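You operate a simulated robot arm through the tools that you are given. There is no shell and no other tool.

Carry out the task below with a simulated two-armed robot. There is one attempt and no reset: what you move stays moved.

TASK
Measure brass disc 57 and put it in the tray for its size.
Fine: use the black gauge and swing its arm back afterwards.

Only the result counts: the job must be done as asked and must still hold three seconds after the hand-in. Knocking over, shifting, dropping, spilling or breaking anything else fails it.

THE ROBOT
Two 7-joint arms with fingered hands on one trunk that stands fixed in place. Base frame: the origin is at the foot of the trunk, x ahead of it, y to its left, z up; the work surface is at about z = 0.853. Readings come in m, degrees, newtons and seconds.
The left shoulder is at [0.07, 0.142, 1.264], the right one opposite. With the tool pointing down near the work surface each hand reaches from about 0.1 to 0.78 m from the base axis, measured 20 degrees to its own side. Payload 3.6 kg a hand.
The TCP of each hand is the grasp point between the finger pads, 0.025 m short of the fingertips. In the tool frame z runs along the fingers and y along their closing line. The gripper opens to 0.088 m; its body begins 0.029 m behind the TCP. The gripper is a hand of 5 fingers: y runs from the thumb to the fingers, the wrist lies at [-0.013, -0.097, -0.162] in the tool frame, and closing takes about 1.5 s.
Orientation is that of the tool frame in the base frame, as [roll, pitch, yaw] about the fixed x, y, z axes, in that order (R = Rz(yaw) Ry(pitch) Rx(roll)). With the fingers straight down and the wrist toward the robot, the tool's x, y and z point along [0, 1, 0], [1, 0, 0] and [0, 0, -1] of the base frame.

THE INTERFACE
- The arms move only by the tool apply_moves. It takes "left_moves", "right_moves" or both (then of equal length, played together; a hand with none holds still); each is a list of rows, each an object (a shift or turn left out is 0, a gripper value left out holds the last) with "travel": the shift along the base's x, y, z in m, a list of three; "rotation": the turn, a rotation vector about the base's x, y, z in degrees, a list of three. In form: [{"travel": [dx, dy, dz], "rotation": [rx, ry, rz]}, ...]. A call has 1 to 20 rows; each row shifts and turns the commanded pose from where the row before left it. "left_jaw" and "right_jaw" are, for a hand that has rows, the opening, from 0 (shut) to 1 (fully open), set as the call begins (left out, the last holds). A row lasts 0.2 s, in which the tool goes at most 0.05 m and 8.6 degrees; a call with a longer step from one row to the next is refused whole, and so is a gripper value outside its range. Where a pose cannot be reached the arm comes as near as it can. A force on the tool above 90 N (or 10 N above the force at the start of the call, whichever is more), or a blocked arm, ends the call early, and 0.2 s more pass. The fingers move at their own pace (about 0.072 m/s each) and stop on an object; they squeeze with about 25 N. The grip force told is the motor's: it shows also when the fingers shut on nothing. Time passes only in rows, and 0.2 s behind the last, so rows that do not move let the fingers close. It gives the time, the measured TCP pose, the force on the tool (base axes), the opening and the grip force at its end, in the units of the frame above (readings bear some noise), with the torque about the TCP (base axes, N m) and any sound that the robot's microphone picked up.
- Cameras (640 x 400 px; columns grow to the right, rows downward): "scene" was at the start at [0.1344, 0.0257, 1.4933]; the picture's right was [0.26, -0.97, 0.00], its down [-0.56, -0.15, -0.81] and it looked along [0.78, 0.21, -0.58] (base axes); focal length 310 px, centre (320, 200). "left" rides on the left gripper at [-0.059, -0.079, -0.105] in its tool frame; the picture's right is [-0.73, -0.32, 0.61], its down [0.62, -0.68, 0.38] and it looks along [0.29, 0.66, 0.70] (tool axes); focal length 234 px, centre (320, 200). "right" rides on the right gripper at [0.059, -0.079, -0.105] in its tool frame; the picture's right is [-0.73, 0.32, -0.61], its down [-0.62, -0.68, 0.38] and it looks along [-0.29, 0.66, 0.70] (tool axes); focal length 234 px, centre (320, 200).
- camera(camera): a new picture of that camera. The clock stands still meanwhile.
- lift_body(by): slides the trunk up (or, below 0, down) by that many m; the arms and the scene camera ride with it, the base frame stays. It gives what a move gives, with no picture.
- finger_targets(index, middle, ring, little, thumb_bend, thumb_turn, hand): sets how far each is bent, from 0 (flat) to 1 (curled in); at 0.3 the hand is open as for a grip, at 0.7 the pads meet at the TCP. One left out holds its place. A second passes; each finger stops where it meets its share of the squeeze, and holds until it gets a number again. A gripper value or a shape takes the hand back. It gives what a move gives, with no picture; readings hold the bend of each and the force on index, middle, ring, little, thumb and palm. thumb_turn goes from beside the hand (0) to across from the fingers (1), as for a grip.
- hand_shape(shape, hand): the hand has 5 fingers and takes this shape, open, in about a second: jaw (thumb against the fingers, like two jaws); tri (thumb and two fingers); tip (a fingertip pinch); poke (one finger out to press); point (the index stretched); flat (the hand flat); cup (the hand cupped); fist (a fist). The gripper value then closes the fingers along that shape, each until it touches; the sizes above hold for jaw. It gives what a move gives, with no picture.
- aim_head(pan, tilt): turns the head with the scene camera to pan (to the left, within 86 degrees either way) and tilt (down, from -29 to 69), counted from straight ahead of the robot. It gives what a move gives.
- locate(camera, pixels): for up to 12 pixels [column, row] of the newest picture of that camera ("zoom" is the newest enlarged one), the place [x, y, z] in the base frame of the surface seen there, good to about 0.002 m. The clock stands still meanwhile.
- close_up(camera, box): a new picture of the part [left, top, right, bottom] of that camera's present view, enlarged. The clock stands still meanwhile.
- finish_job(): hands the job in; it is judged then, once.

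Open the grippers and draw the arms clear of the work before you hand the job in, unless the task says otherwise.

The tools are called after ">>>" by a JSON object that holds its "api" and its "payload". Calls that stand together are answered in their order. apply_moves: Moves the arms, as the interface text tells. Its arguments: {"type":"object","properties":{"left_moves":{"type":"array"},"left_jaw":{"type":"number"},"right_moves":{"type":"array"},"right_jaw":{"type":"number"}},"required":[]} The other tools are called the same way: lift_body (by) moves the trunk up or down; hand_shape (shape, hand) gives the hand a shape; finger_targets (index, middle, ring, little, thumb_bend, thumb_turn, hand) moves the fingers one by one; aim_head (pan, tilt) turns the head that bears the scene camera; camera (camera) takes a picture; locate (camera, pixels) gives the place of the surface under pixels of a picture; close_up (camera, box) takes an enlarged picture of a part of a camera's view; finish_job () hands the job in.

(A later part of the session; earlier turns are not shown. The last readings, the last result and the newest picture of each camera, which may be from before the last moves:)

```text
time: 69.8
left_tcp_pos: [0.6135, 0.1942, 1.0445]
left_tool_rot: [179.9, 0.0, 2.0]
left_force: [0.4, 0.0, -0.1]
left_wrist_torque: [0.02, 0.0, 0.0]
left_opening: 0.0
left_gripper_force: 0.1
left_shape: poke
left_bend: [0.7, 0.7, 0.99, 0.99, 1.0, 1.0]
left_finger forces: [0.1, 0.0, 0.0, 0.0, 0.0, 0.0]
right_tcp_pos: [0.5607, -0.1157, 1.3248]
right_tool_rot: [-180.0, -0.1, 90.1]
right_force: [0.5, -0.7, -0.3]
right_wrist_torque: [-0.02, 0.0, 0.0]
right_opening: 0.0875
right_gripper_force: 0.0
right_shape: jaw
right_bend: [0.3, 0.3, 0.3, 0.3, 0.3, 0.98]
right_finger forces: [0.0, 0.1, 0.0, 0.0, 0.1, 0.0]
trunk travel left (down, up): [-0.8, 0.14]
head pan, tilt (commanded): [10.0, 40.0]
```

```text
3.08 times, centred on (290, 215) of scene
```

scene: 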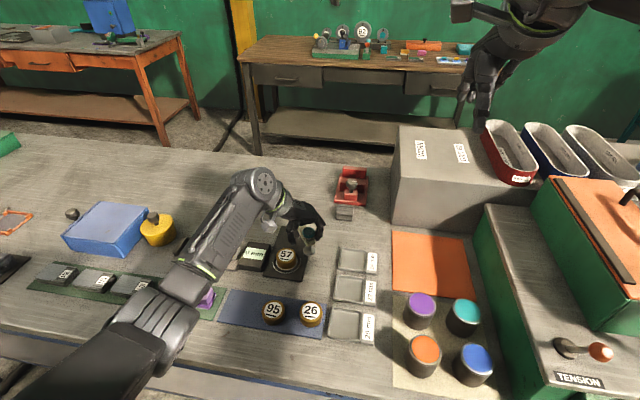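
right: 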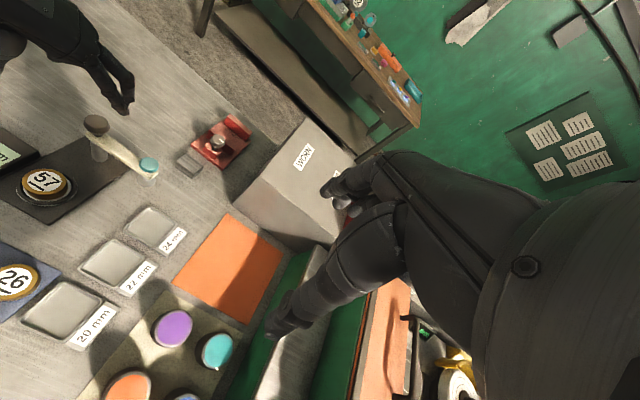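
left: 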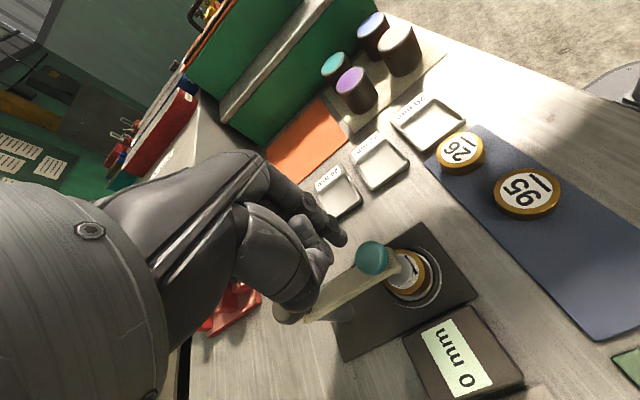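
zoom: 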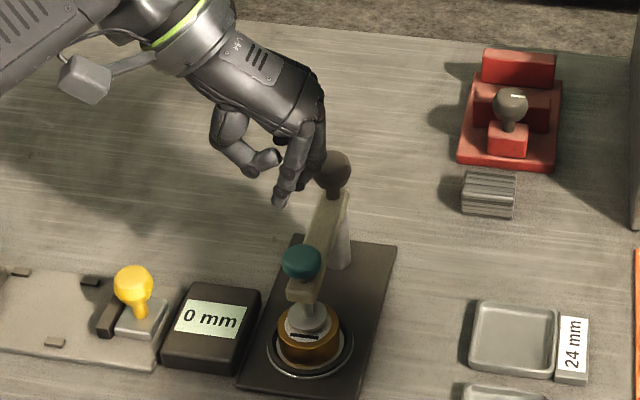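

The arm stays over the disc. I locate the teal knob's top and the poking fingertips from this view.

>>> {"api": "locate", "payload": {"camera": "zoom", "pixels": [[302, 255], [283, 258], [320, 258], [302, 248], [279, 200], [285, 190], [307, 312], [302, 285], [335, 160], [290, 160]]}}

>>> {"api": "locate", "payload": {"camera": "left", "pixels": [[373, 258], [358, 255], [387, 258], [370, 244], [342, 240], [335, 228], [310, 215], [375, 270]]}}

```text
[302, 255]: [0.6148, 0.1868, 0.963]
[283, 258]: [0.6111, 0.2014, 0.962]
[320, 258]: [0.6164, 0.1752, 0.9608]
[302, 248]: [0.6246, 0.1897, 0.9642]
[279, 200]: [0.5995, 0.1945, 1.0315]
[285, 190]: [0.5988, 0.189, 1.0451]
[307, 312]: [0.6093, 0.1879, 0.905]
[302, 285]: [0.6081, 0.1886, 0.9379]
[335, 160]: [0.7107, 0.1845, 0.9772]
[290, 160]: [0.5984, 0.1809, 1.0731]
```

```text
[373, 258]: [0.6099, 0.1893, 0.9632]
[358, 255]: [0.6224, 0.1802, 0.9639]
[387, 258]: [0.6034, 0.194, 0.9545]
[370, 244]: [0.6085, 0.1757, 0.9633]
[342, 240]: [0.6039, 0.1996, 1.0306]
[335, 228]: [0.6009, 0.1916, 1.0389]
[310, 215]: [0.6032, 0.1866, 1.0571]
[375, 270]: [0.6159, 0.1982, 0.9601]
```

The teal knob's top is at (0.6135, 0.188, 0.9635). I centre the two fingertips above it and descend to about 6 mm over it.

>>> {"api": "apply_moves", "payload": {"left_moves": [{"travel": [0.002, -0.012, 0]}, {"travel": [0, 0, -0.025]}, {"travel": [0, 0, -0.025]}, {}]}}

>>> {"api": "camera", "payload": {"camera": "left"}}

>>> {"api": "close_up", "payload": {"camera": "scene", "box": [250, 180, 340, 280]}}

```text
time: 70.8
left_tcp_pos: [0.6173, 0.1839, 0.9941]
left_tool_rot: [-180.0, 0.0, 1.9]
left_force: [0.1, -0.7, -0.1]
left_wrist_torque: [0.0, -0.03, 0.0]
left_opening: 0.0
left_gripper_force: 0.0
left_shape: poke
left_bend: [0.7, 0.7, 0.99, 0.99, 1.0, 1.0]
left_finger forces: [0.1, 0.0, 0.0, 0.0, 0.0, 0.1]
right_tcp_pos: [0.561, -0.1169, 1.3249]
right_tool_rot: [180.0, 0.0, 90.0]
right_force: [0.1, 0.8, 1.1]
right_wrist_torque: [0.03, 0.02, 0.01]
right_opening: 0.0877
right_gripper_force: 0.0
right_shape: jaw
right_bend: [0.3, 0.3, 0.3, 0.3, 0.3, 0.98]
right_finger forces: [0.0, 0.0, 0.0, 0.0, 0.0, 0.1]
trunk travel left (down, up): [-0.8, 0.14]
head pan, tilt (commanded): [10.0, 40.0]
```

```text
taken
```

left: 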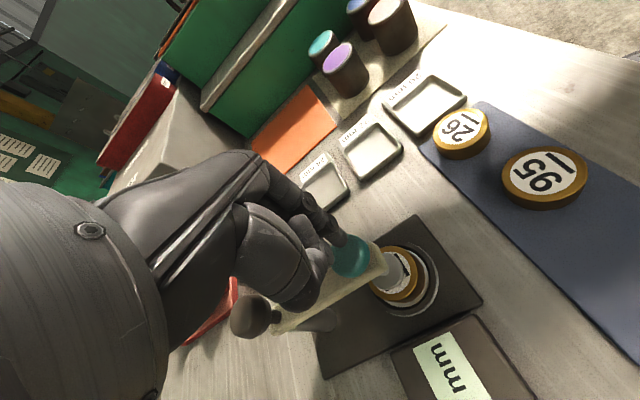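

```text
4.00 times, centred on (295, 230) of scene
```

zoom: 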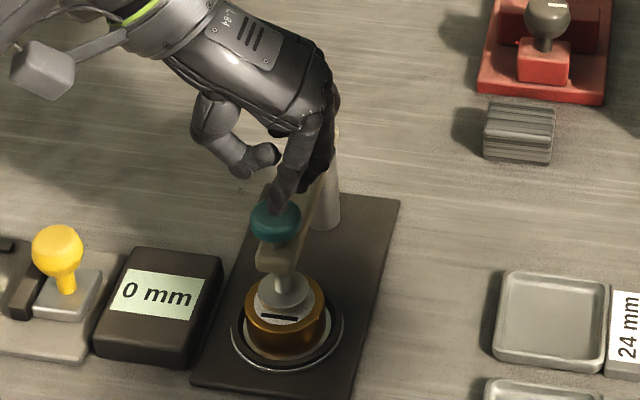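

The fingertips hover over the knob; the display reads 0 mm. I press down in 2 mm steps, watching force.

>>> {"api": "apply_moves", "payload": {"left_moves": [{"travel": [0, 0, -0.002]}, {"travel": [0, 0, -0.002]}, {"travel": [0, 0, -0.002]}, {"travel": [0, 0, -0.002]}, {}]}}

>>> {"api": "close_up", "payload": {"camera": "scene", "box": [250, 180, 340, 280]}}

```text
time: 72.0
left_tcp_pos: [0.6158, 0.1825, 0.9869]
left_tool_rot: [180.0, 0.0, 2.0]
left_force: [0.2, -0.3, 1.0]
left_wrist_torque: [-0.02, -0.01, -0.03]
left_opening: 0.0
left_gripper_force: 0.1
left_shape: poke
left_bend: [0.7, 0.7, 0.99, 0.99, 1.0, 1.0]
left_finger forces: [0.0, 0.4, 0.0, 0.0, 0.0, 0.1]
right_tcp_pos: [0.5619, -0.1169, 1.324]
right_tool_rot: [-180.0, 0.0, 90.0]
right_force: [0.3, 0.3, 0.1]
right_wrist_torque: [-0.01, -0.01, 0.04]
right_opening: 0.0876
right_gripper_force: 0.1
right_shape: jaw
right_bend: [0.3, 0.3, 0.3, 0.3, 0.3, 0.98]
right_finger forces: [0.0, 0.1, 0.1, 0.0, 0.0, 0.0]
trunk travel left (down, up): [-0.8, 0.14]
head pan, tilt (commanded): [10.0, 40.0]
```

```text
4.00 times, centred on (295, 230) of scene
```

zoom: 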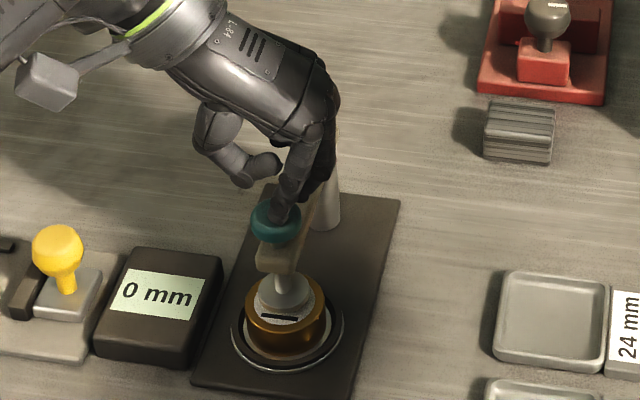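

Contact begins (middle finger 0.4 N). I press further down, another 6 mm.

>>> {"api": "apply_moves", "payload": {"left_moves": [{"travel": [0, 0, -0.002]}, {"travel": [0, 0, -0.002]}, {"travel": [0, 0, -0.002]}, {}]}}

>>> {"api": "close_up", "payload": {"camera": "scene", "box": [250, 180, 340, 280]}}

```text
time: 73.0
left_tcp_pos: [0.6171, 0.1825, 0.9805]
left_tool_rot: [179.9, 0.0, 2.1]
left_force: [0.3, -0.2, 1.2]
left_wrist_torque: [0.01, -0.05, -0.02]
left_opening: 0.0
left_gripper_force: 0.0
left_shape: poke
left_bend: [0.7, 0.7, 0.99, 0.99, 1.0, 1.0]
left_finger forces: [0.1, 2.1, 0.0, 0.0, 0.1, 0.0]
right_tcp_pos: [0.559, -0.116, 1.3249]
right_tool_rot: [-180.0, -0.1, 90.0]
right_force: [0.3, 0.5, -0.4]
right_wrist_torque: [0.02, -0.03, -0.02]
right_opening: 0.0878
right_gripper_force: 0.1
right_shape: jaw
right_bend: [0.3, 0.3, 0.3, 0.3, 0.3, 0.98]
right_finger forces: [0.0, 0.0, 0.1, 0.1, 0.0, 0.0]
trunk travel left (down, up): [-0.8, 0.14]
head pan, tilt (commanded): [10.0, 40.0]
heard: click
```

```text
4.00 times, centred on (295, 230) of scene
```

zoom: 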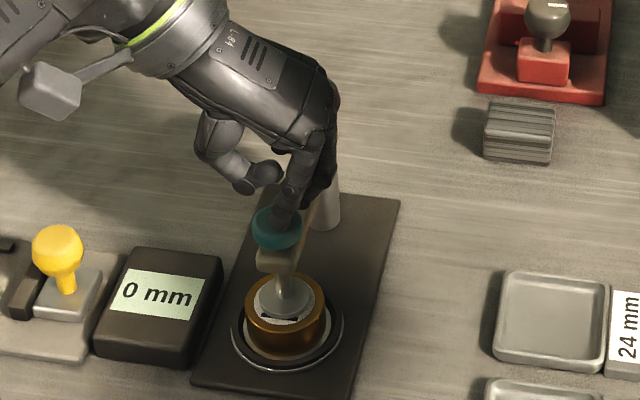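

A click was heard while the foot came down; the display still shows 0 mm. I press a little further (3 mm) and hold.

>>> {"api": "apply_moves", "payload": {"left_moves": [{"travel": [0, 0, -0.0015]}, {"travel": [0, 0, -0.0015]}, {}, {}]}}

>>> {"api": "close_up", "payload": {"camera": "scene", "box": [250, 180, 340, 280]}}

```text
time: 74.0
left_tcp_pos: [0.6154, 0.1821, 0.98]
left_tool_rot: [179.8, -0.2, 1.9]
left_force: [5.6, -0.6, 20.5]
left_wrist_torque: [-0.01, -0.17, -0.02]
left_opening: 0.0
left_gripper_force: 0.2
left_shape: poke
left_bend: [0.7, 0.7, 0.99, 0.99, 1.0, 1.0]
left_finger forces: [7.8, 13.9, 0.0, 0.1, 0.0, 0.0]
right_tcp_pos: [0.559, -0.1178, 1.327]
right_tool_rot: [179.9, -0.1, 90.0]
right_force: [0.1, -0.1, 0.1]
right_wrist_torque: [0.02, 0.01, 0.0]
right_opening: 0.0876
right_gripper_force: 0.0
right_shape: jaw
right_bend: [0.3, 0.3, 0.3, 0.3, 0.3, 0.98]
right_finger forces: [0.0, 0.0, 0.1, 0.0, 0.0, 0.0]
trunk travel left (down, up): [-0.8, 0.14]
head pan, tilt (commanded): [10.0, 40.0]
```

```text
4.00 times, centred on (295, 230) of scene
```

zoom: 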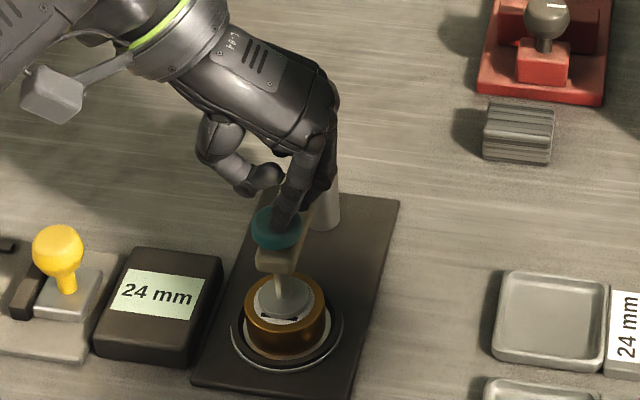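

The display reads 24 mm, foot pressed on the disc with 20 N. I lift the finger off slowly and check that the plunger returns.

>>> {"api": "apply_moves", "payload": {"left_moves": [{"travel": [0, 0, 0.003]}, {"travel": [0, 0, 0.004]}, {"travel": [0, 0, 0.008]}, {"travel": [0, 0, 0.015]}, {"travel": [0, 0, 0.02]}, {"travel": [0, 0, 0.02]}, {}]}}

>>> {"api": "close_up", "payload": {"camera": "scene", "box": [250, 180, 340, 280]}}

>>> {"api": "camera", "payload": {"camera": "left"}}

```text
time: 75.6
left_tcp_pos: [0.6168, 0.1815, 1.0482]
left_tool_rot: [180.0, 0.1, 1.9]
left_force: [0.1, 0.6, 0.0]
left_wrist_torque: [0.01, -0.02, 0.0]
left_opening: 0.0
left_gripper_force: 0.0
left_shape: poke
left_bend: [0.7, 0.7, 0.99, 0.99, 1.0, 1.0]
left_finger forces: [0.1, 0.0, 0.1, 0.1, 0.1, 0.0]
right_tcp_pos: [0.5614, -0.117, 1.3252]
right_tool_rot: [-180.0, 0.1, 90.0]
right_force: [0.5, 0.7, -0.4]
right_wrist_torque: [0.0, 0.02, 0.03]
right_opening: 0.0874
right_gripper_force: 0.1
right_shape: jaw
right_bend: [0.3, 0.3, 0.3, 0.3, 0.3, 0.98]
right_finger forces: [0.0, 0.0, 0.0, 0.1, 0.0, 0.0]
trunk travel left (down, up): [-0.8, 0.14]
head pan, tilt (commanded): [10.0, 40.0]
```

```text
4.00 times, centred on (295, 230) of scene
```

zoom: 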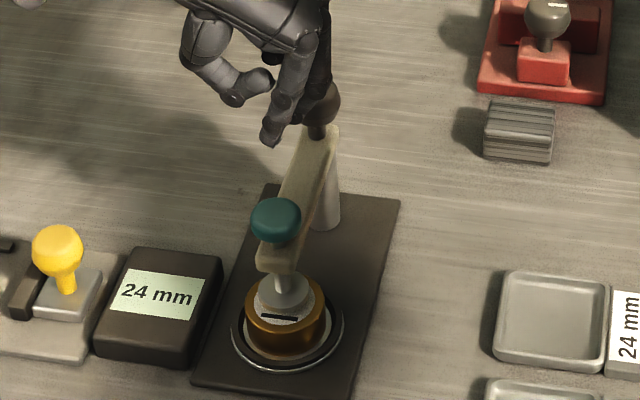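

```text
taken
```

left: 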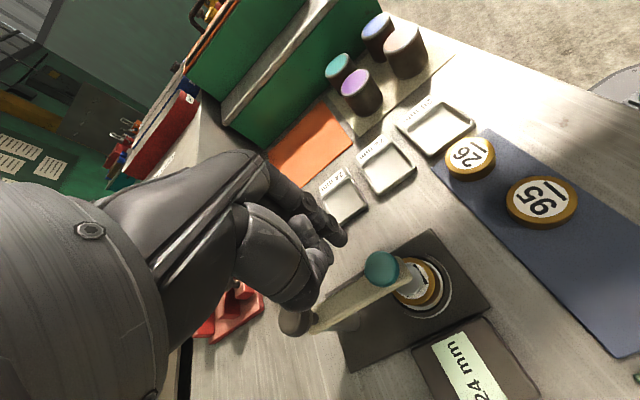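

24 mm is confirmed and the plunger has returned. I switch back to the three-finger shape and lower it around the knob again to swing the arm back.

>>> {"api": "hand_shape", "payload": {"hand": "left", "shape": "tri"}}

>>> {"api": "apply_moves", "payload": {"left_moves": [{"travel": [-0.003, 0.0045, 0]}, {"travel": [0, 0, -0.025]}, {"travel": [0, 0, -0.025]}, {"travel": [0, 0, -0.02]}, {"travel": [0, 0, -0.015]}, {"travel": [0, 0, -0.0085]}, {}], "left_jaw": 1}}

>>> {"api": "camera", "payload": {"camera": "left"}}

>>> {"api": "close_up", "payload": {"camera": "scene", "box": [250, 180, 340, 280]}}

```text
time: 76.5
left_tcp_pos: [0.6158, 0.1821, 1.0475]
left_tool_rot: [180.0, 0.0, 2.0]
left_force: [0.1, 0.6, -0.8]
left_wrist_torque: [0.01, -0.01, -0.01]
left_opening: 0.088
left_gripper_force: 0.0
left_shape: tri
left_bend: [0.3, 0.3, 0.99, 0.99, 0.3, 0.98]
left_finger forces: [0.1, 0.2, 0.0, 0.1, 0.0, 0.0]
right_tcp_pos: [0.5607, -0.1155, 1.3242]
right_tool_rot: [179.9, -0.1, 90.0]
right_force: [0.5, 0.3, 0.1]
right_wrist_torque: [0.03, 0.01, 0.01]
right_opening: 0.0877
right_gripper_force: 0.0
right_shape: jaw
right_bend: [0.3, 0.3, 0.3, 0.3, 0.3, 0.98]
right_finger forces: [0.1, 0.0, 0.0, 0.1, 0.1, 0.0]
trunk travel left (down, up): [-0.8, 0.14]
head pan, tilt (commanded): [10.0, 40.0]
```

```text
time: 78.1
left_tcp_pos: [0.6126, 0.1856, 0.9539]
left_tool_rot: [180.0, 0.0, 2.0]
left_force: [0.2, 0.0, -0.4]
left_wrist_torque: [0.01, -0.02, -0.02]
left_opening: 0.0883
left_gripper_force: 0.0
left_shape: tri
left_bend: [0.3, 0.3, 0.99, 0.99, 0.3, 0.98]
left_finger forces: [0.0, 0.0, 0.1, 0.0, 0.1, 0.0]
right_tcp_pos: [0.5624, -0.1164, 1.3248]
right_tool_rot: [179.9, 0.0, 90.0]
right_force: [0.0, -0.6, 0.1]
right_wrist_torque: [0.03, 0.02, -0.03]
right_opening: 0.0876
right_gripper_force: 0.0
right_shape: jaw
right_bend: [0.3, 0.3, 0.3, 0.3, 0.3, 0.98]
right_finger forces: [0.2, 0.0, 0.1, 0.1, 0.0, 0.1]
trunk travel left (down, up): [-0.8, 0.14]
head pan, tilt (commanded): [10.0, 40.0]
```

```text
taken
```

left: 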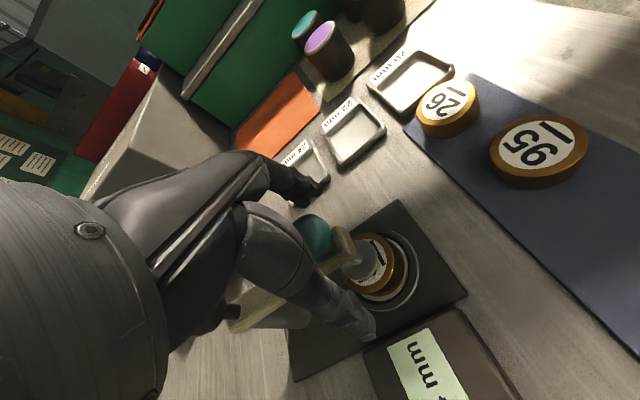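

```text
4.00 times, centred on (295, 230) of scene
```

zoom: 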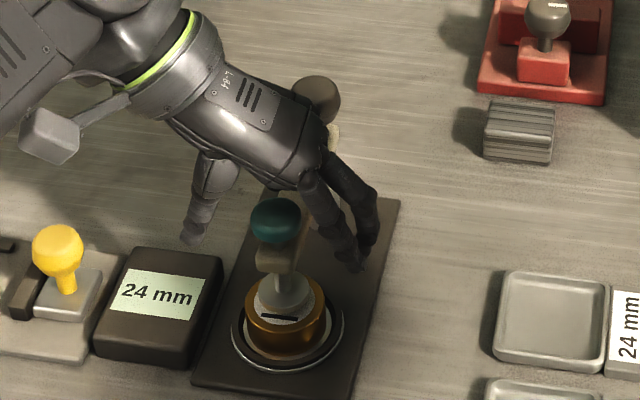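

The knob is again between thumb (left) and fingers (right). I narrow to 0.044 and push the arm back with the thumb, first four reverse steps.

>>> {"api": "apply_moves", "payload": {"left_moves": [{}, {}, {}, {}], "left_jaw": 0.5}}

>>> {"api": "apply_moves", "payload": {"left_moves": [{"travel": [0.0008, -0.01247, 0], "rotation": [0, 0, 7.35]}, {"travel": [0.00239, -0.01227, 0], "rotation": [0, 0, 7.35]}, {"travel": [0.00394, -0.01186, 0], "rotation": [0, 0, 7.35]}, {"travel": [0.00543, -0.01126, 0], "rotation": [0, 0, 7.35]}, {}]}}

>>> {"api": "camera", "payload": {"camera": "left"}}

>>> {"api": "close_up", "payload": {"camera": "scene", "box": [250, 180, 340, 280]}}

```text
time: 79.1
left_tcp_pos: [0.6129, 0.1867, 0.9547]
left_tool_rot: [-180.0, -0.1, 2.1]
left_force: [0.3, -0.4, 0.5]
left_wrist_torque: [-0.01, 0.0, -0.03]
left_opening: 0.0443
left_gripper_force: 0.1
left_shape: tri
left_bend: [0.74, 0.44, 0.99, 0.99, 0.69, 1.0]
left_finger forces: [0.0, 0.0, 0.0, 0.0, 0.0, 0.0]
right_tcp_pos: [0.5617, -0.1156, 1.3257]
right_tool_rot: [-180.0, -0.2, 90.0]
right_force: [-0.4, 0.1, 0.0]
right_wrist_torque: [-0.03, 0.02, -0.02]
right_opening: 0.0877
right_gripper_force: 0.0
right_shape: jaw
right_bend: [0.3, 0.3, 0.3, 0.3, 0.3, 0.98]
right_finger forces: [0.1, 0.0, 0.0, 0.1, 0.1, 0.0]
trunk travel left (down, up): [-0.8, 0.14]
head pan, tilt (commanded): [10.0, 40.0]
```

```text
time: 80.3
left_tcp_pos: [0.6254, 0.1381, 0.955]
left_tool_rot: [179.9, 0.0, 31.5]
left_force: [-0.1, 0.1, 0.3]
left_wrist_torque: [0.0, -0.02, -0.02]
left_opening: 0.0444
left_gripper_force: 0.1
left_shape: tri
left_bend: [0.74, 0.44, 0.99, 0.99, 0.69, 1.0]
left_finger forces: [0.0, 0.0, 0.1, 0.1, 0.1, 0.0]
right_tcp_pos: [0.5616, -0.1156, 1.325]
right_tool_rot: [180.0, 0.0, 90.1]
right_force: [-0.4, 0.5, 0.7]
right_wrist_torque: [0.01, 0.02, 0.0]
right_opening: 0.0875
right_gripper_force: 0.1
right_shape: jaw
right_bend: [0.3, 0.3, 0.3, 0.3, 0.3, 0.98]
right_finger forces: [0.0, 0.1, 0.0, 0.0, 0.0, 0.1]
trunk travel left (down, up): [-0.8, 0.14]
head pan, tilt (commanded): [10.0, 40.0]
```

```text
taken
```

left: 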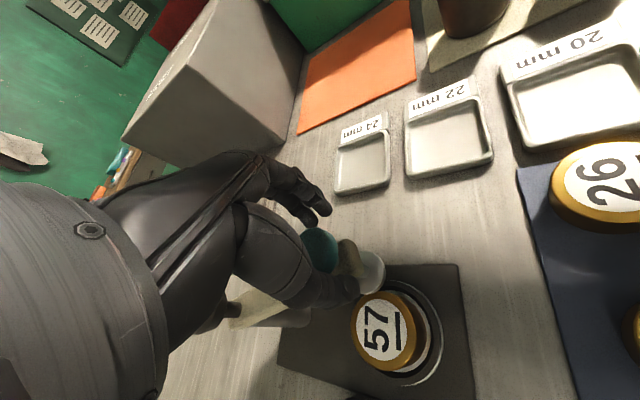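

```text
4.00 times, centred on (295, 230) of scene
```

zoom: 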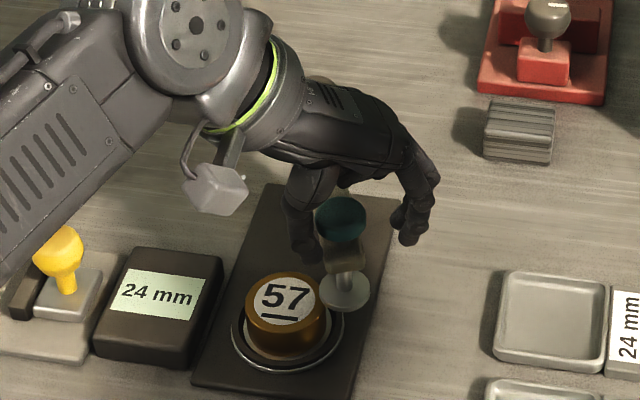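

The arm swings back with the thumb pushing, forces near zero; the disc stays put. I continue with the remaining reverse steps, in two groups.

>>> {"api": "apply_moves", "payload": {"left_moves": [{"travel": [0.00681, -0.01047, 0], "rotation": [0, 0, 7.35]}, {"travel": [0.00811, -0.00952, 0], "rotation": [0, 0, 7.35]}, {"travel": [0.00926, -0.0084, 0], "rotation": [0, 0, 7.35]}, {"travel": [0.01026, -0.00715, 0], "rotation": [0, 0, 7.35]}, {"travel": [0.01108, -0.00577, 0], "rotation": [0, 0, 7.35]}, {}]}}

>>> {"api": "camera", "payload": {"camera": "left"}}

>>> {"api": "camera", "payload": {"camera": "scene"}}

```text
time: 81.7
left_tcp_pos: [0.6702, 0.0967, 0.9555]
left_tool_rot: [179.9, -0.1, 68.1]
left_force: [0.5, 0.3, -0.8]
left_wrist_torque: [0.01, 0.0, 0.01]
left_opening: 0.0442
left_gripper_force: 0.1
left_shape: tri
left_bend: [0.74, 0.44, 0.99, 0.99, 0.69, 1.0]
left_finger forces: [0.1, 0.1, 0.0, 0.0, 0.0, 0.0]
right_tcp_pos: [0.561, -0.117, 1.3253]
right_tool_rot: [-180.0, 0.1, 90.1]
right_force: [-0.3, 0.3, 1.0]
right_wrist_torque: [0.0, 0.03, -0.02]
right_opening: 0.0875
right_gripper_force: 0.1
right_shape: jaw
right_bend: [0.3, 0.3, 0.3, 0.3, 0.3, 0.98]
right_finger forces: [0.0, 0.0, 0.1, 0.0, 0.0, 0.0]
trunk travel left (down, up): [-0.8, 0.14]
head pan, tilt (commanded): [10.0, 40.0]
```

```text
taken
```

left: 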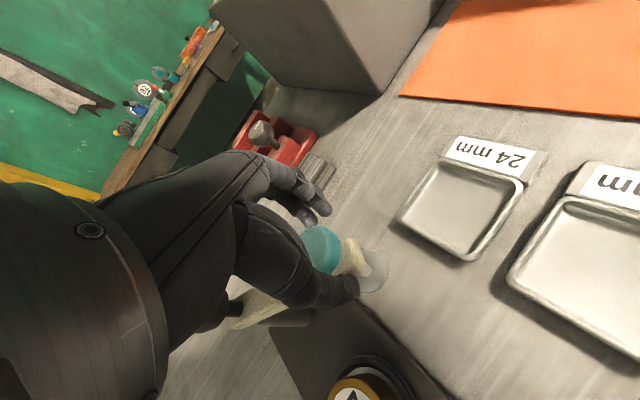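

```text
taken
```

scene: 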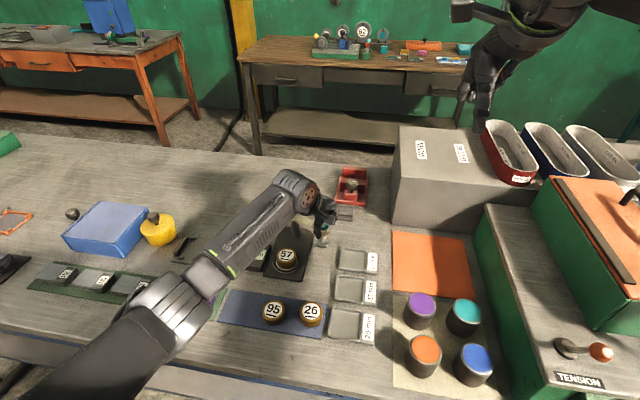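

The arm is most of the way back. I do the last three reverse steps and then measure the knob.

>>> {"api": "apply_moves", "payload": {"left_moves": [{"travel": [0.01173, -0.00431, 0], "rotation": [0, 0, 7.35]}, {"travel": [0.01219, -0.00278, 0], "rotation": [0, 0, 7.35]}, {"travel": [0.01244, -0.00119, 0], "rotation": [0, 0, 7.0]}, {}]}}

>>> {"api": "close_up", "payload": {"camera": "left", "box": [240, 140, 420, 360]}}

>>> {"api": "locate", "payload": {"camera": "zoom", "pixels": [[300, 195], [320, 215], [345, 215], [370, 250], [340, 230], [310, 160], [290, 175]]}}

```text
time: 82.7
left_tcp_pos: [0.7083, 0.09, 0.9543]
left_tool_rot: [-180.0, 0.0, 89.9]
left_force: [0.0, 0.1, 0.0]
left_wrist_torque: [0.01, -0.02, 0.02]
left_opening: 0.0445
left_gripper_force: 0.0
left_shape: tri
left_bend: [0.74, 0.44, 0.99, 0.99, 0.69, 1.0]
left_finger forces: [0.0, 0.0, 0.1, 0.0, 0.1, 0.1]
right_tcp_pos: [0.5605, -0.1156, 1.3255]
right_tool_rot: [-180.0, 0.0, 89.9]
right_force: [0.3, -0.6, -0.1]
right_wrist_torque: [-0.02, 0.03, 0.01]
right_opening: 0.0878
right_gripper_force: 0.0
right_shape: jaw
right_bend: [0.3, 0.3, 0.3, 0.3, 0.3, 0.98]
right_finger forces: [0.1, 0.0, 0.0, 0.0, 0.0, 0.1]
trunk travel left (down, up): [-0.8, 0.14]
head pan, tilt (commanded): [10.0, 40.0]
```

```text
1.82 times, centred on (330, 250) of left
```

zoom: 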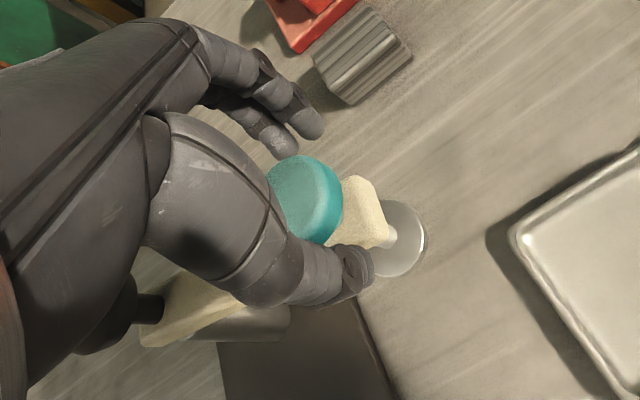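

```text
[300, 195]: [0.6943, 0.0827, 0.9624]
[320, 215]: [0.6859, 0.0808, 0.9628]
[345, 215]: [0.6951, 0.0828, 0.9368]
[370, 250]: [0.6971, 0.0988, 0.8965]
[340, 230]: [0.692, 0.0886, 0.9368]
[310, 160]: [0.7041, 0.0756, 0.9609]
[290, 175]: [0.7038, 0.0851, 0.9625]
```

The knob is at about x 0.6945 and was at 0.708 before; the thumb lags. I push on +x in 3 mm steps, watching for a stop.

>>> {"api": "apply_moves", "payload": {"left_moves": [{"travel": [0.003, 0, 0]}, {"travel": [0.003, 0, 0]}, {"travel": [0.003, 0, 0]}, {"travel": [0.003, 0, 0]}, {}]}}

>>> {"api": "close_up", "payload": {"camera": "left", "box": [240, 140, 420, 360]}}

>>> {"api": "locate", "payload": {"camera": "zoom", "pixels": [[300, 195], [320, 215], [345, 215], [370, 250], [340, 230], [310, 160], [290, 175]]}}

```text
time: 83.9
left_tcp_pos: [0.7197, 0.0895, 0.955]
left_tool_rot: [180.0, 0.0, 89.8]
left_force: [-0.1, 1.2, -0.3]
left_wrist_torque: [-0.02, 0.01, 0.04]
left_opening: 0.0446
left_gripper_force: 0.0
left_shape: tri
left_bend: [0.74, 0.44, 0.99, 0.99, 0.69, 1.0]
left_finger forces: [0.0, 0.0, 0.1, 0.0, 0.0, 0.1]
right_tcp_pos: [0.5618, -0.1158, 1.3248]
right_tool_rot: [-180.0, -0.1, 90.0]
right_force: [0.0, -0.3, -0.4]
right_wrist_torque: [0.02, 0.01, -0.01]
right_opening: 0.0877
right_gripper_force: 0.1
right_shape: jaw
right_bend: [0.3, 0.3, 0.3, 0.3, 0.3, 0.98]
right_finger forces: [0.0, 0.0, 0.1, 0.0, 0.0, 0.0]
trunk travel left (down, up): [-0.8, 0.14]
head pan, tilt (commanded): [10.0, 40.0]
```

```text
1.82 times, centred on (330, 250) of left
```

zoom: 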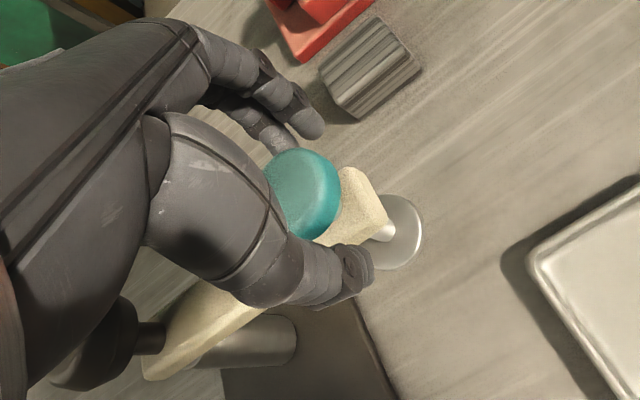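

```text
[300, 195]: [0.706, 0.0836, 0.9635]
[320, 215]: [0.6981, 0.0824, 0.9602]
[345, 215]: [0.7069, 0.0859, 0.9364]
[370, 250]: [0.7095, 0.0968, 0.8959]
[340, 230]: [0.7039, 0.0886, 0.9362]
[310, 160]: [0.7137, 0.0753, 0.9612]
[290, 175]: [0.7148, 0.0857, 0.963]
```

The knob is near its old place (x 0.706). I push 3 mm more gently in 1 mm steps to see whether it meets its stop.

>>> {"api": "apply_moves", "payload": {"left_moves": [{"travel": [0.001, 0, 0]}, {"travel": [0.001, 0, 0]}, {"travel": [0.001, 0, 0]}, {}]}}

>>> {"api": "close_up", "payload": {"camera": "left", "box": [240, 140, 420, 360]}}

>>> {"api": "locate", "payload": {"camera": "zoom", "pixels": [[305, 193], [340, 185], [355, 220], [395, 205], [420, 225], [400, 265], [300, 155], [190, 330]]}}

```text
time: 84.9
left_tcp_pos: [0.7218, 0.0884, 0.9543]
left_tool_rot: [-180.0, 0.0, 89.7]
left_force: [0.7, 0.2, 0.0]
left_wrist_torque: [-0.01, 0.03, 0.0]
left_opening: 0.0443
left_gripper_force: 0.0
left_shape: tri
left_bend: [0.74, 0.44, 0.99, 0.99, 0.69, 1.0]
left_finger forces: [0.0, 0.1, 0.1, 0.1, 0.0, 0.0]
right_tcp_pos: [0.5614, -0.1161, 1.3242]
right_tool_rot: [179.9, -0.1, 90.1]
right_force: [0.7, -0.2, 1.2]
right_wrist_torque: [-0.02, 0.0, -0.04]
right_opening: 0.0875
right_gripper_force: 0.0
right_shape: jaw
right_bend: [0.3, 0.3, 0.3, 0.3, 0.3, 0.98]
right_finger forces: [0.0, 0.1, 0.0, 0.0, 0.0, 0.0]
trunk travel left (down, up): [-0.8, 0.14]
head pan, tilt (commanded): [10.0, 40.0]
```

```text
1.82 times, centred on (330, 250) of left
```

zoom: 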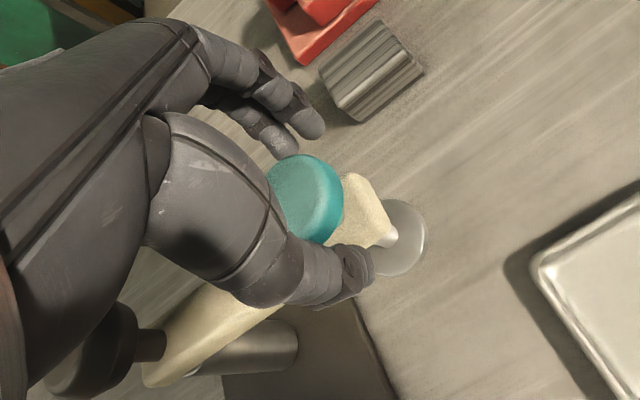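

```text
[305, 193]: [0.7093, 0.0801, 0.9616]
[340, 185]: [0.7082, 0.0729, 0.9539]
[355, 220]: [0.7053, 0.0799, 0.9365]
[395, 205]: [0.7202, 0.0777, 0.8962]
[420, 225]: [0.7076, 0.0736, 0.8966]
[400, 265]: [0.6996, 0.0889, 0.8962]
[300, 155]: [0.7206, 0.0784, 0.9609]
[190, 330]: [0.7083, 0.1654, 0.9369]
```

No stop felt; the knob is now at about its starting place. I open the fingers and lift off to compare with the first pictures.

>>> {"api": "apply_moves", "payload": {"left_moves": [{}, {}, {}, {}], "left_jaw": 1}}

>>> {"api": "apply_moves", "payload": {"left_moves": [{"travel": [0, 0, 0.015]}, {"travel": [0, 0, 0.025]}, {"travel": [0, 0, 0.03]}, {"travel": [0, 0, 0.03]}, {}]}}

>>> {"api": "camera", "payload": {"camera": "left"}}

>>> {"api": "camera", "payload": {"camera": "scene"}}

```text
time: 85.9
left_tcp_pos: [0.7215, 0.0889, 0.954]
left_tool_rot: [180.0, 0.0, 89.8]
left_force: [-0.2, 0.6, -0.1]
left_wrist_torque: [0.06, -0.01, 0.01]
left_opening: 0.0875
left_gripper_force: 0.0
left_shape: tri
left_bend: [0.3, 0.3, 0.99, 0.99, 0.3, 0.98]
left_finger forces: [0.0, 0.1, 0.1, 0.1, 0.0, 0.0]
right_tcp_pos: [0.5606, -0.1152, 1.325]
right_tool_rot: [-180.0, -0.1, 90.1]
right_force: [1.0, 0.2, 0.2]
right_wrist_torque: [0.0, 0.01, 0.03]
right_opening: 0.0877
right_gripper_force: 0.0
right_shape: jaw
right_bend: [0.3, 0.3, 0.3, 0.3, 0.3, 0.98]
right_finger forces: [0.0, 0.0, 0.0, 0.0, 0.1, 0.1]
trunk travel left (down, up): [-0.8, 0.14]
head pan, tilt (commanded): [10.0, 40.0]
```

```text
time: 87.1
left_tcp_pos: [0.7224, 0.0887, 1.055]
left_tool_rot: [-180.0, 0.0, 89.9]
left_force: [0.3, -0.2, 0.1]
left_wrist_torque: [-0.01, 0.01, 0.03]
left_opening: 0.0876
left_gripper_force: 0.0
left_shape: tri
left_bend: [0.3, 0.3, 0.99, 0.99, 0.3, 0.98]
left_finger forces: [0.0, 0.1, 0.0, 0.0, 0.1, 0.0]
right_tcp_pos: [0.5616, -0.1169, 1.325]
right_tool_rot: [179.9, 0.0, 90.0]
right_force: [0.2, -0.6, -0.5]
right_wrist_torque: [-0.03, 0.0, -0.01]
right_opening: 0.0875
right_gripper_force: 0.0
right_shape: jaw
right_bend: [0.3, 0.3, 0.3, 0.3, 0.3, 0.98]
right_finger forces: [0.0, 0.0, 0.0, 0.1, 0.0, 0.0]
trunk travel left (down, up): [-0.8, 0.14]
head pan, tilt (commanded): [10.0, 40.0]
```

```text
taken
```

left: 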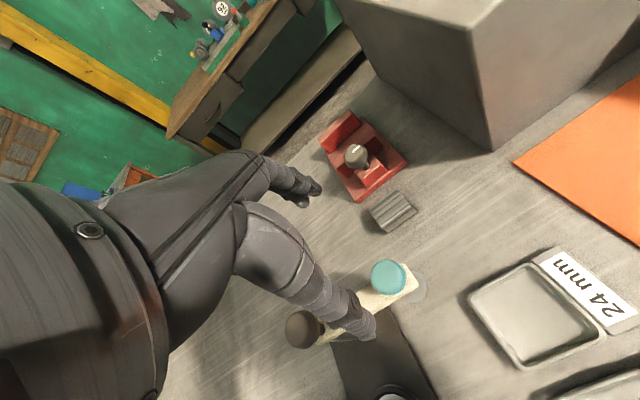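

```text
taken
```

scene: 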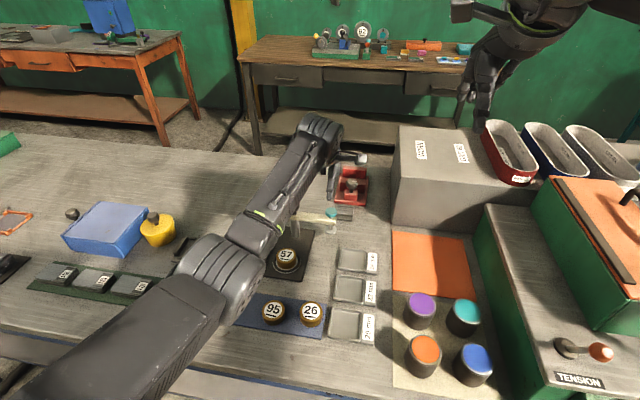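

I measure the teal knob now (left view around (388, 277)).

>>> {"api": "close_up", "payload": {"camera": "left", "box": [300, 230, 460, 370]}}

>>> {"api": "locate", "payload": {"camera": "left", "pixels": [[388, 277], [373, 280], [404, 276], [386, 263], [390, 291], [405, 293], [375, 300], [300, 330], [360, 305]]}}

```text
2.86 times, centred on (380, 300) of left
```

zoom: 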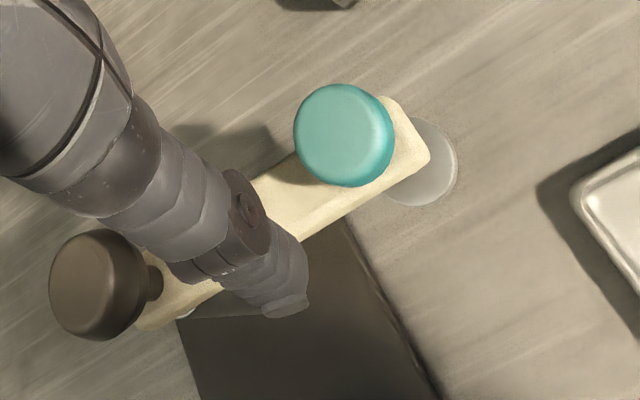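

```text
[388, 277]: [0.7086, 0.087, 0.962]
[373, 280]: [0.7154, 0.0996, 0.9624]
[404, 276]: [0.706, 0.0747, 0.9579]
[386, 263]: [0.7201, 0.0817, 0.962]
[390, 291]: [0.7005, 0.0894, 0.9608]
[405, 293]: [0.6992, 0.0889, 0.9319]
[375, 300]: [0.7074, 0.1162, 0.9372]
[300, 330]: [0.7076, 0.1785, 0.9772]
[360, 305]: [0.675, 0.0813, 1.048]
```

The knob is back at (0.710, 0.087), within 2 mm of its start. Now I move the open hand over to disc 57 on the anvil at z 1.0.

>>> {"api": "apply_moves", "payload": {"left_moves": [{"travel": [-0.0275, 0.0246, 0.005]}, {"travel": [-0.0275, 0.0246, 0]}, {"travel": [-0.0275, 0.0246, 0]}, {"travel": [-0.0275, 0.0246, 0]}, {"travel": [0, 0, -0.03]}, {"travel": [0, 0, -0.03]}, {}], "left_jaw": 1}}

>>> {"api": "camera", "payload": {"camera": "left"}}

>>> {"api": "camera", "payload": {"camera": "scene"}}

```text
time: 88.7
left_tcp_pos: [0.6106, 0.1884, 0.9994]
left_tool_rot: [-180.0, 0.0, 89.8]
left_force: [0.3, 0.5, 0.6]
left_wrist_torque: [-0.02, 0.01, 0.01]
left_opening: 0.0878
left_gripper_force: 0.1
left_shape: tri
left_bend: [0.3, 0.3, 0.99, 0.99, 0.3, 0.98]
left_finger forces: [0.1, 0.1, 0.0, 0.0, 0.0, 0.0]
right_tcp_pos: [0.5596, -0.1176, 1.3245]
right_tool_rot: [-179.9, 0.0, 90.0]
right_force: [-0.4, 0.0, 0.7]
right_wrist_torque: [0.0, -0.01, 0.01]
right_opening: 0.0879
right_gripper_force: 0.0
right_shape: jaw
right_bend: [0.3, 0.3, 0.3, 0.3, 0.3, 0.98]
right_finger forces: [0.0, 0.0, 0.1, 0.0, 0.1, 0.0]
trunk travel left (down, up): [-0.8, 0.14]
head pan, tilt (commanded): [10.0, 40.0]
```

```text
taken
```

left: 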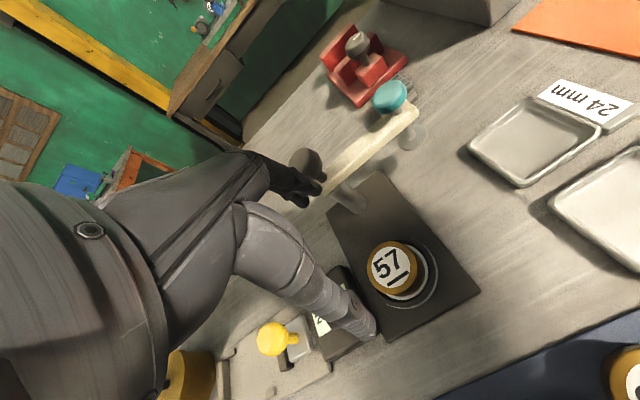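

```text
taken
```

scene: 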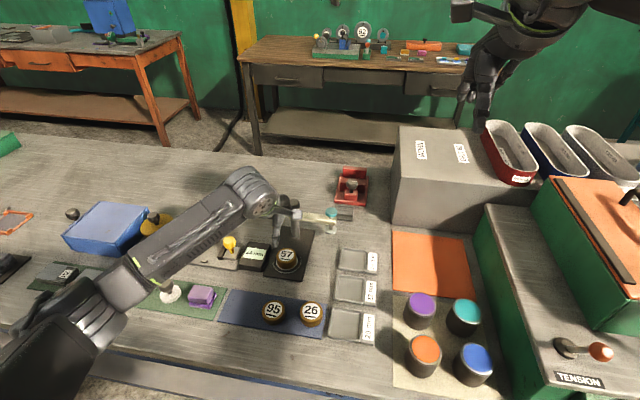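

I check the elbow's height over the green mat's items and fit the disc's centre from the left view.

>>> {"api": "locate", "payload": {"camera": "scene", "pixels": [[110, 300], [130, 285], [95, 335], [60, 330], [160, 240], [200, 215], [245, 190], [30, 340]]}}

>>> {"api": "close_up", "payload": {"camera": "left", "box": [340, 220, 460, 320]}}

>>> {"api": "locate", "payload": {"camera": "zoom", "pixels": [[285, 165], [200, 170], [235, 110], [330, 120], [345, 205], [310, 235], [250, 240], [215, 215], [375, 175]]}}

```text
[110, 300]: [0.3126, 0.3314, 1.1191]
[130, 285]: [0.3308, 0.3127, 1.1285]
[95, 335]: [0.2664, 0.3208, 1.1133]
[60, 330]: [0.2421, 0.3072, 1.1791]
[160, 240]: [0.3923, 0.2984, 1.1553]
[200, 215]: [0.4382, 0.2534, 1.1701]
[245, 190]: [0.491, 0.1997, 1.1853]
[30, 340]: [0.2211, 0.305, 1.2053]
```

```text
4.00 times, centred on (400, 270) of left
```

zoom: 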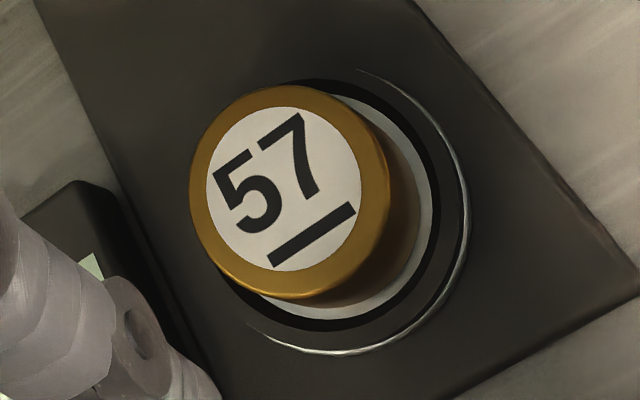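

```text
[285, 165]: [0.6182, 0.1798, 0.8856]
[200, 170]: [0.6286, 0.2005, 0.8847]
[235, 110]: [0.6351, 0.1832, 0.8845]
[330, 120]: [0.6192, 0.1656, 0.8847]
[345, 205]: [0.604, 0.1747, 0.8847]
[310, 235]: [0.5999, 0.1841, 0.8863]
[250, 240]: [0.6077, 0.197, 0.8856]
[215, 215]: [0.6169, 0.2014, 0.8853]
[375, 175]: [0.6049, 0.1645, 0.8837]
```

I take the rim extremes of the disc's top in the zoom to fit its centre.

>>> {"api": "locate", "payload": {"camera": "zoom", "pixels": [[289, 192], [193, 190], [384, 195], [284, 89], [292, 294], [217, 122], [362, 130], [220, 265], [360, 262]]}}

```text
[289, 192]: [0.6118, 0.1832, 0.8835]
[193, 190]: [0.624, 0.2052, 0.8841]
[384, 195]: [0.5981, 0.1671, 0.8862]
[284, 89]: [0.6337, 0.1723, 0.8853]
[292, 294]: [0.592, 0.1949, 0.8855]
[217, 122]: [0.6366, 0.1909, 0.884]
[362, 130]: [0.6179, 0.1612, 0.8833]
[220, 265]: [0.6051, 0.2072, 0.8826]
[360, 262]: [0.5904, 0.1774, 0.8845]
```

Disc centre fits at (0.612, 0.1846). I shift -2.5 mm in y and descend to TCP z ≈ 0.895 first.

>>> {"api": "apply_moves", "payload": {"left_moves": [{"travel": [0.0005, -0.0026, -0.02]}, {"travel": [0, 0, -0.03]}, {"travel": [0, 0, -0.025]}, {"travel": [0, 0, -0.02]}, {"travel": [0, 0, -0.01]}, {}], "left_jaw": 1}}

>>> {"api": "camera", "payload": {"camera": "left"}}

>>> {"api": "close_up", "payload": {"camera": "scene", "box": [220, 170, 340, 290]}}

```text
time: 90.1
left_tcp_pos: [0.613, 0.1846, 0.8936]
left_tool_rot: [-180.0, 0.1, 89.9]
left_force: [0.2, 0.7, 0.9]
left_wrist_torque: [0.02, 0.0, 0.02]
left_opening: 0.0879
left_gripper_force: 0.1
left_shape: tri
left_bend: [0.3, 0.3, 0.99, 0.99, 0.3, 0.98]
left_finger forces: [0.1, 0.1, 0.1, 0.0, 0.0, 0.0]
right_tcp_pos: [0.5604, -0.1167, 1.3242]
right_tool_rot: [180.0, -0.1, 90.0]
right_force: [0.4, -0.2, 1.0]
right_wrist_torque: [0.02, -0.02, -0.02]
right_opening: 0.0873
right_gripper_force: 0.1
right_shape: jaw
right_bend: [0.3, 0.3, 0.3, 0.3, 0.3, 0.98]
right_finger forces: [0.0, 0.0, 0.0, 0.0, 0.1, 0.0]
trunk travel left (down, up): [-0.8, 0.14]
head pan, tilt (commanded): [10.0, 40.0]
```

```text
taken
```

left: 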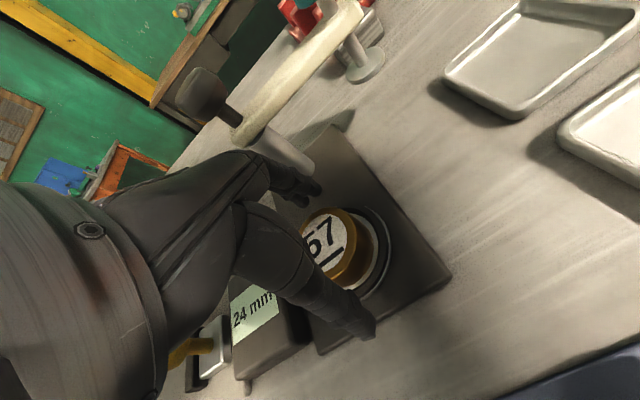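

```text
3.33 times, centred on (280, 230) of scene
```

zoom: 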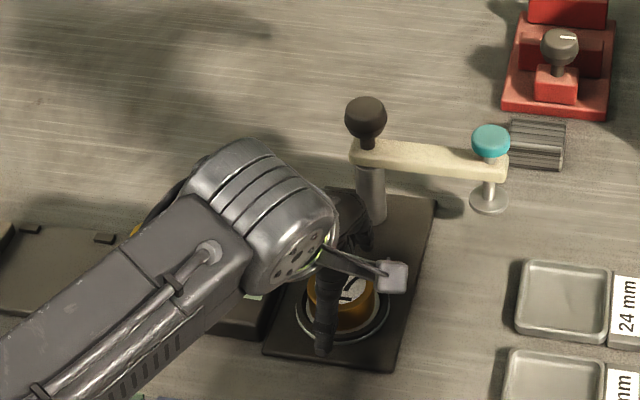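

Everything is clear around the disc. I lower the last 4.5 mm and close on the disc.

>>> {"api": "apply_moves", "payload": {"left_moves": [{"travel": [0, 0, -0.003]}, {"travel": [0, 0, -0.0025]}, {}], "left_jaw": 1}}

>>> {"api": "apply_moves", "payload": {"left_moves": [{}, {}, {}, {}, {}, {}, {}, {}, {}], "left_jaw": 0}}

>>> {"api": "camera", "payload": {"camera": "left"}}

```text
time: 90.9
left_tcp_pos: [0.6131, 0.1856, 0.8891]
left_tool_rot: [180.0, -0.1, 89.8]
left_force: [-0.5, -0.1, -0.3]
left_wrist_torque: [-0.02, 0.01, -0.01]
left_opening: 0.0879
left_gripper_force: 0.1
left_shape: tri
left_bend: [0.3, 0.3, 0.99, 0.99, 0.3, 0.98]
left_finger forces: [0.0, 0.0, 0.0, 0.1, 0.0, 0.1]
right_tcp_pos: [0.5604, -0.1175, 1.3253]
right_tool_rot: [180.0, -0.1, 90.0]
right_force: [0.0, 0.0, 0.4]
right_wrist_torque: [0.02, 0.01, -0.03]
right_opening: 0.0875
right_gripper_force: 0.0
right_shape: jaw
right_bend: [0.3, 0.3, 0.3, 0.3, 0.3, 0.98]
right_finger forces: [0.1, 0.1, 0.0, 0.1, 0.1, 0.0]
trunk travel left (down, up): [-0.8, 0.14]
head pan, tilt (commanded): [10.0, 40.0]
```

```text
time: 92.9
left_tcp_pos: [0.6133, 0.1851, 0.8892]
left_tool_rot: [180.0, -0.1, 89.8]
left_force: [6.7, -0.2, 6.0]
left_wrist_torque: [-0.03, -0.39, -0.02]
left_opening: 0.0456
left_gripper_force: 24.8
left_shape: tri
left_bend: [0.74, 0.38, 1.0, 1.0, 0.73, 1.0]
left_finger forces: [14.5, 13.5, 0.0, 0.0, 20.4, 0.1]
right_tcp_pos: [0.561, -0.1173, 1.3245]
right_tool_rot: [-180.0, -0.2, 90.0]
right_force: [-0.7, 0.2, 0.4]
right_wrist_torque: [-0.01, 0.0, 0.02]
right_opening: 0.0877
right_gripper_force: 0.0
right_shape: jaw
right_bend: [0.3, 0.3, 0.3, 0.3, 0.3, 0.98]
right_finger forces: [0.0, 0.0, 0.0, 0.1, 0.0, 0.1]
trunk travel left (down, up): [-0.8, 0.14]
head pan, tilt (commanded): [10.0, 40.0]
```

```text
taken
```

left: 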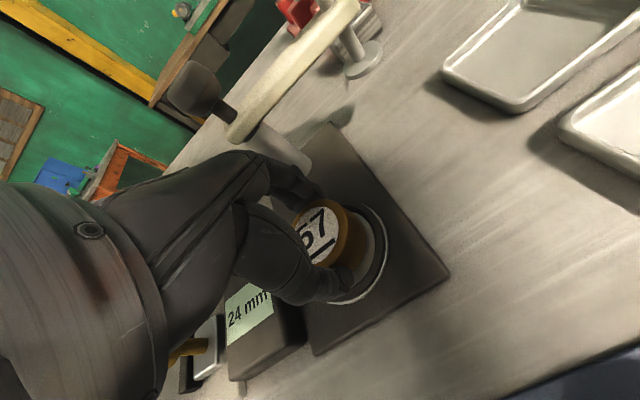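

The disc is gripped, but a 6.7 N side force shows it leans on the rim's near side. I relieve it by moving 1.5 mm in +x before lifting.

>>> {"api": "apply_moves", "payload": {"left_moves": [{"travel": [0.0008, 0, 0]}, {"travel": [0.0007, 0, 0]}, {}], "left_jaw": 0}}

>>> {"api": "close_up", "payload": {"camera": "left", "box": [260, 170, 420, 320]}}

```text
time: 93.7
left_tcp_pos: [0.6145, 0.1844, 0.889]
left_tool_rot: [-179.9, 0.0, 89.8]
left_force: [1.2, 0.3, 5.9]
left_wrist_torque: [-0.07, -0.28, 0.0]
left_opening: 0.0457
left_gripper_force: 25.2
left_shape: tri
left_bend: [0.74, 0.38, 1.0, 1.0, 0.73, 1.0]
left_finger forces: [13.8, 11.6, 0.0, 0.0, 22.5, 0.0]
right_tcp_pos: [0.5586, -0.1167, 1.3246]
right_tool_rot: [-180.0, -0.1, 90.1]
right_force: [0.8, 0.6, 0.5]
right_wrist_torque: [0.0, 0.02, -0.04]
right_opening: 0.0874
right_gripper_force: 0.0
right_shape: jaw
right_bend: [0.3, 0.3, 0.3, 0.3, 0.3, 0.98]
right_finger forces: [0.1, 0.0, 0.0, 0.1, 0.0, 0.0]
trunk travel left (down, up): [-0.8, 0.14]
head pan, tilt (commanded): [10.0, 40.0]
```

```text
2.67 times, centred on (340, 245) of left
```

zoom: 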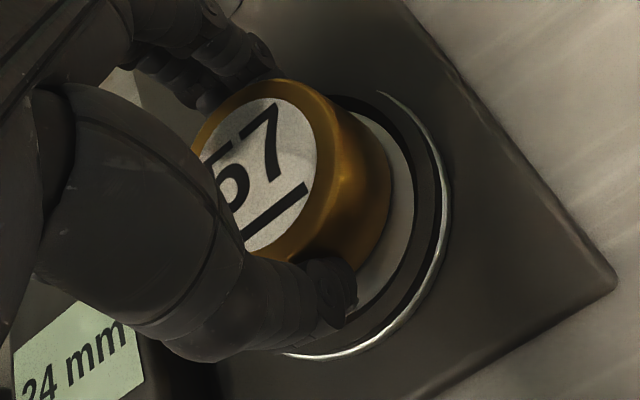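

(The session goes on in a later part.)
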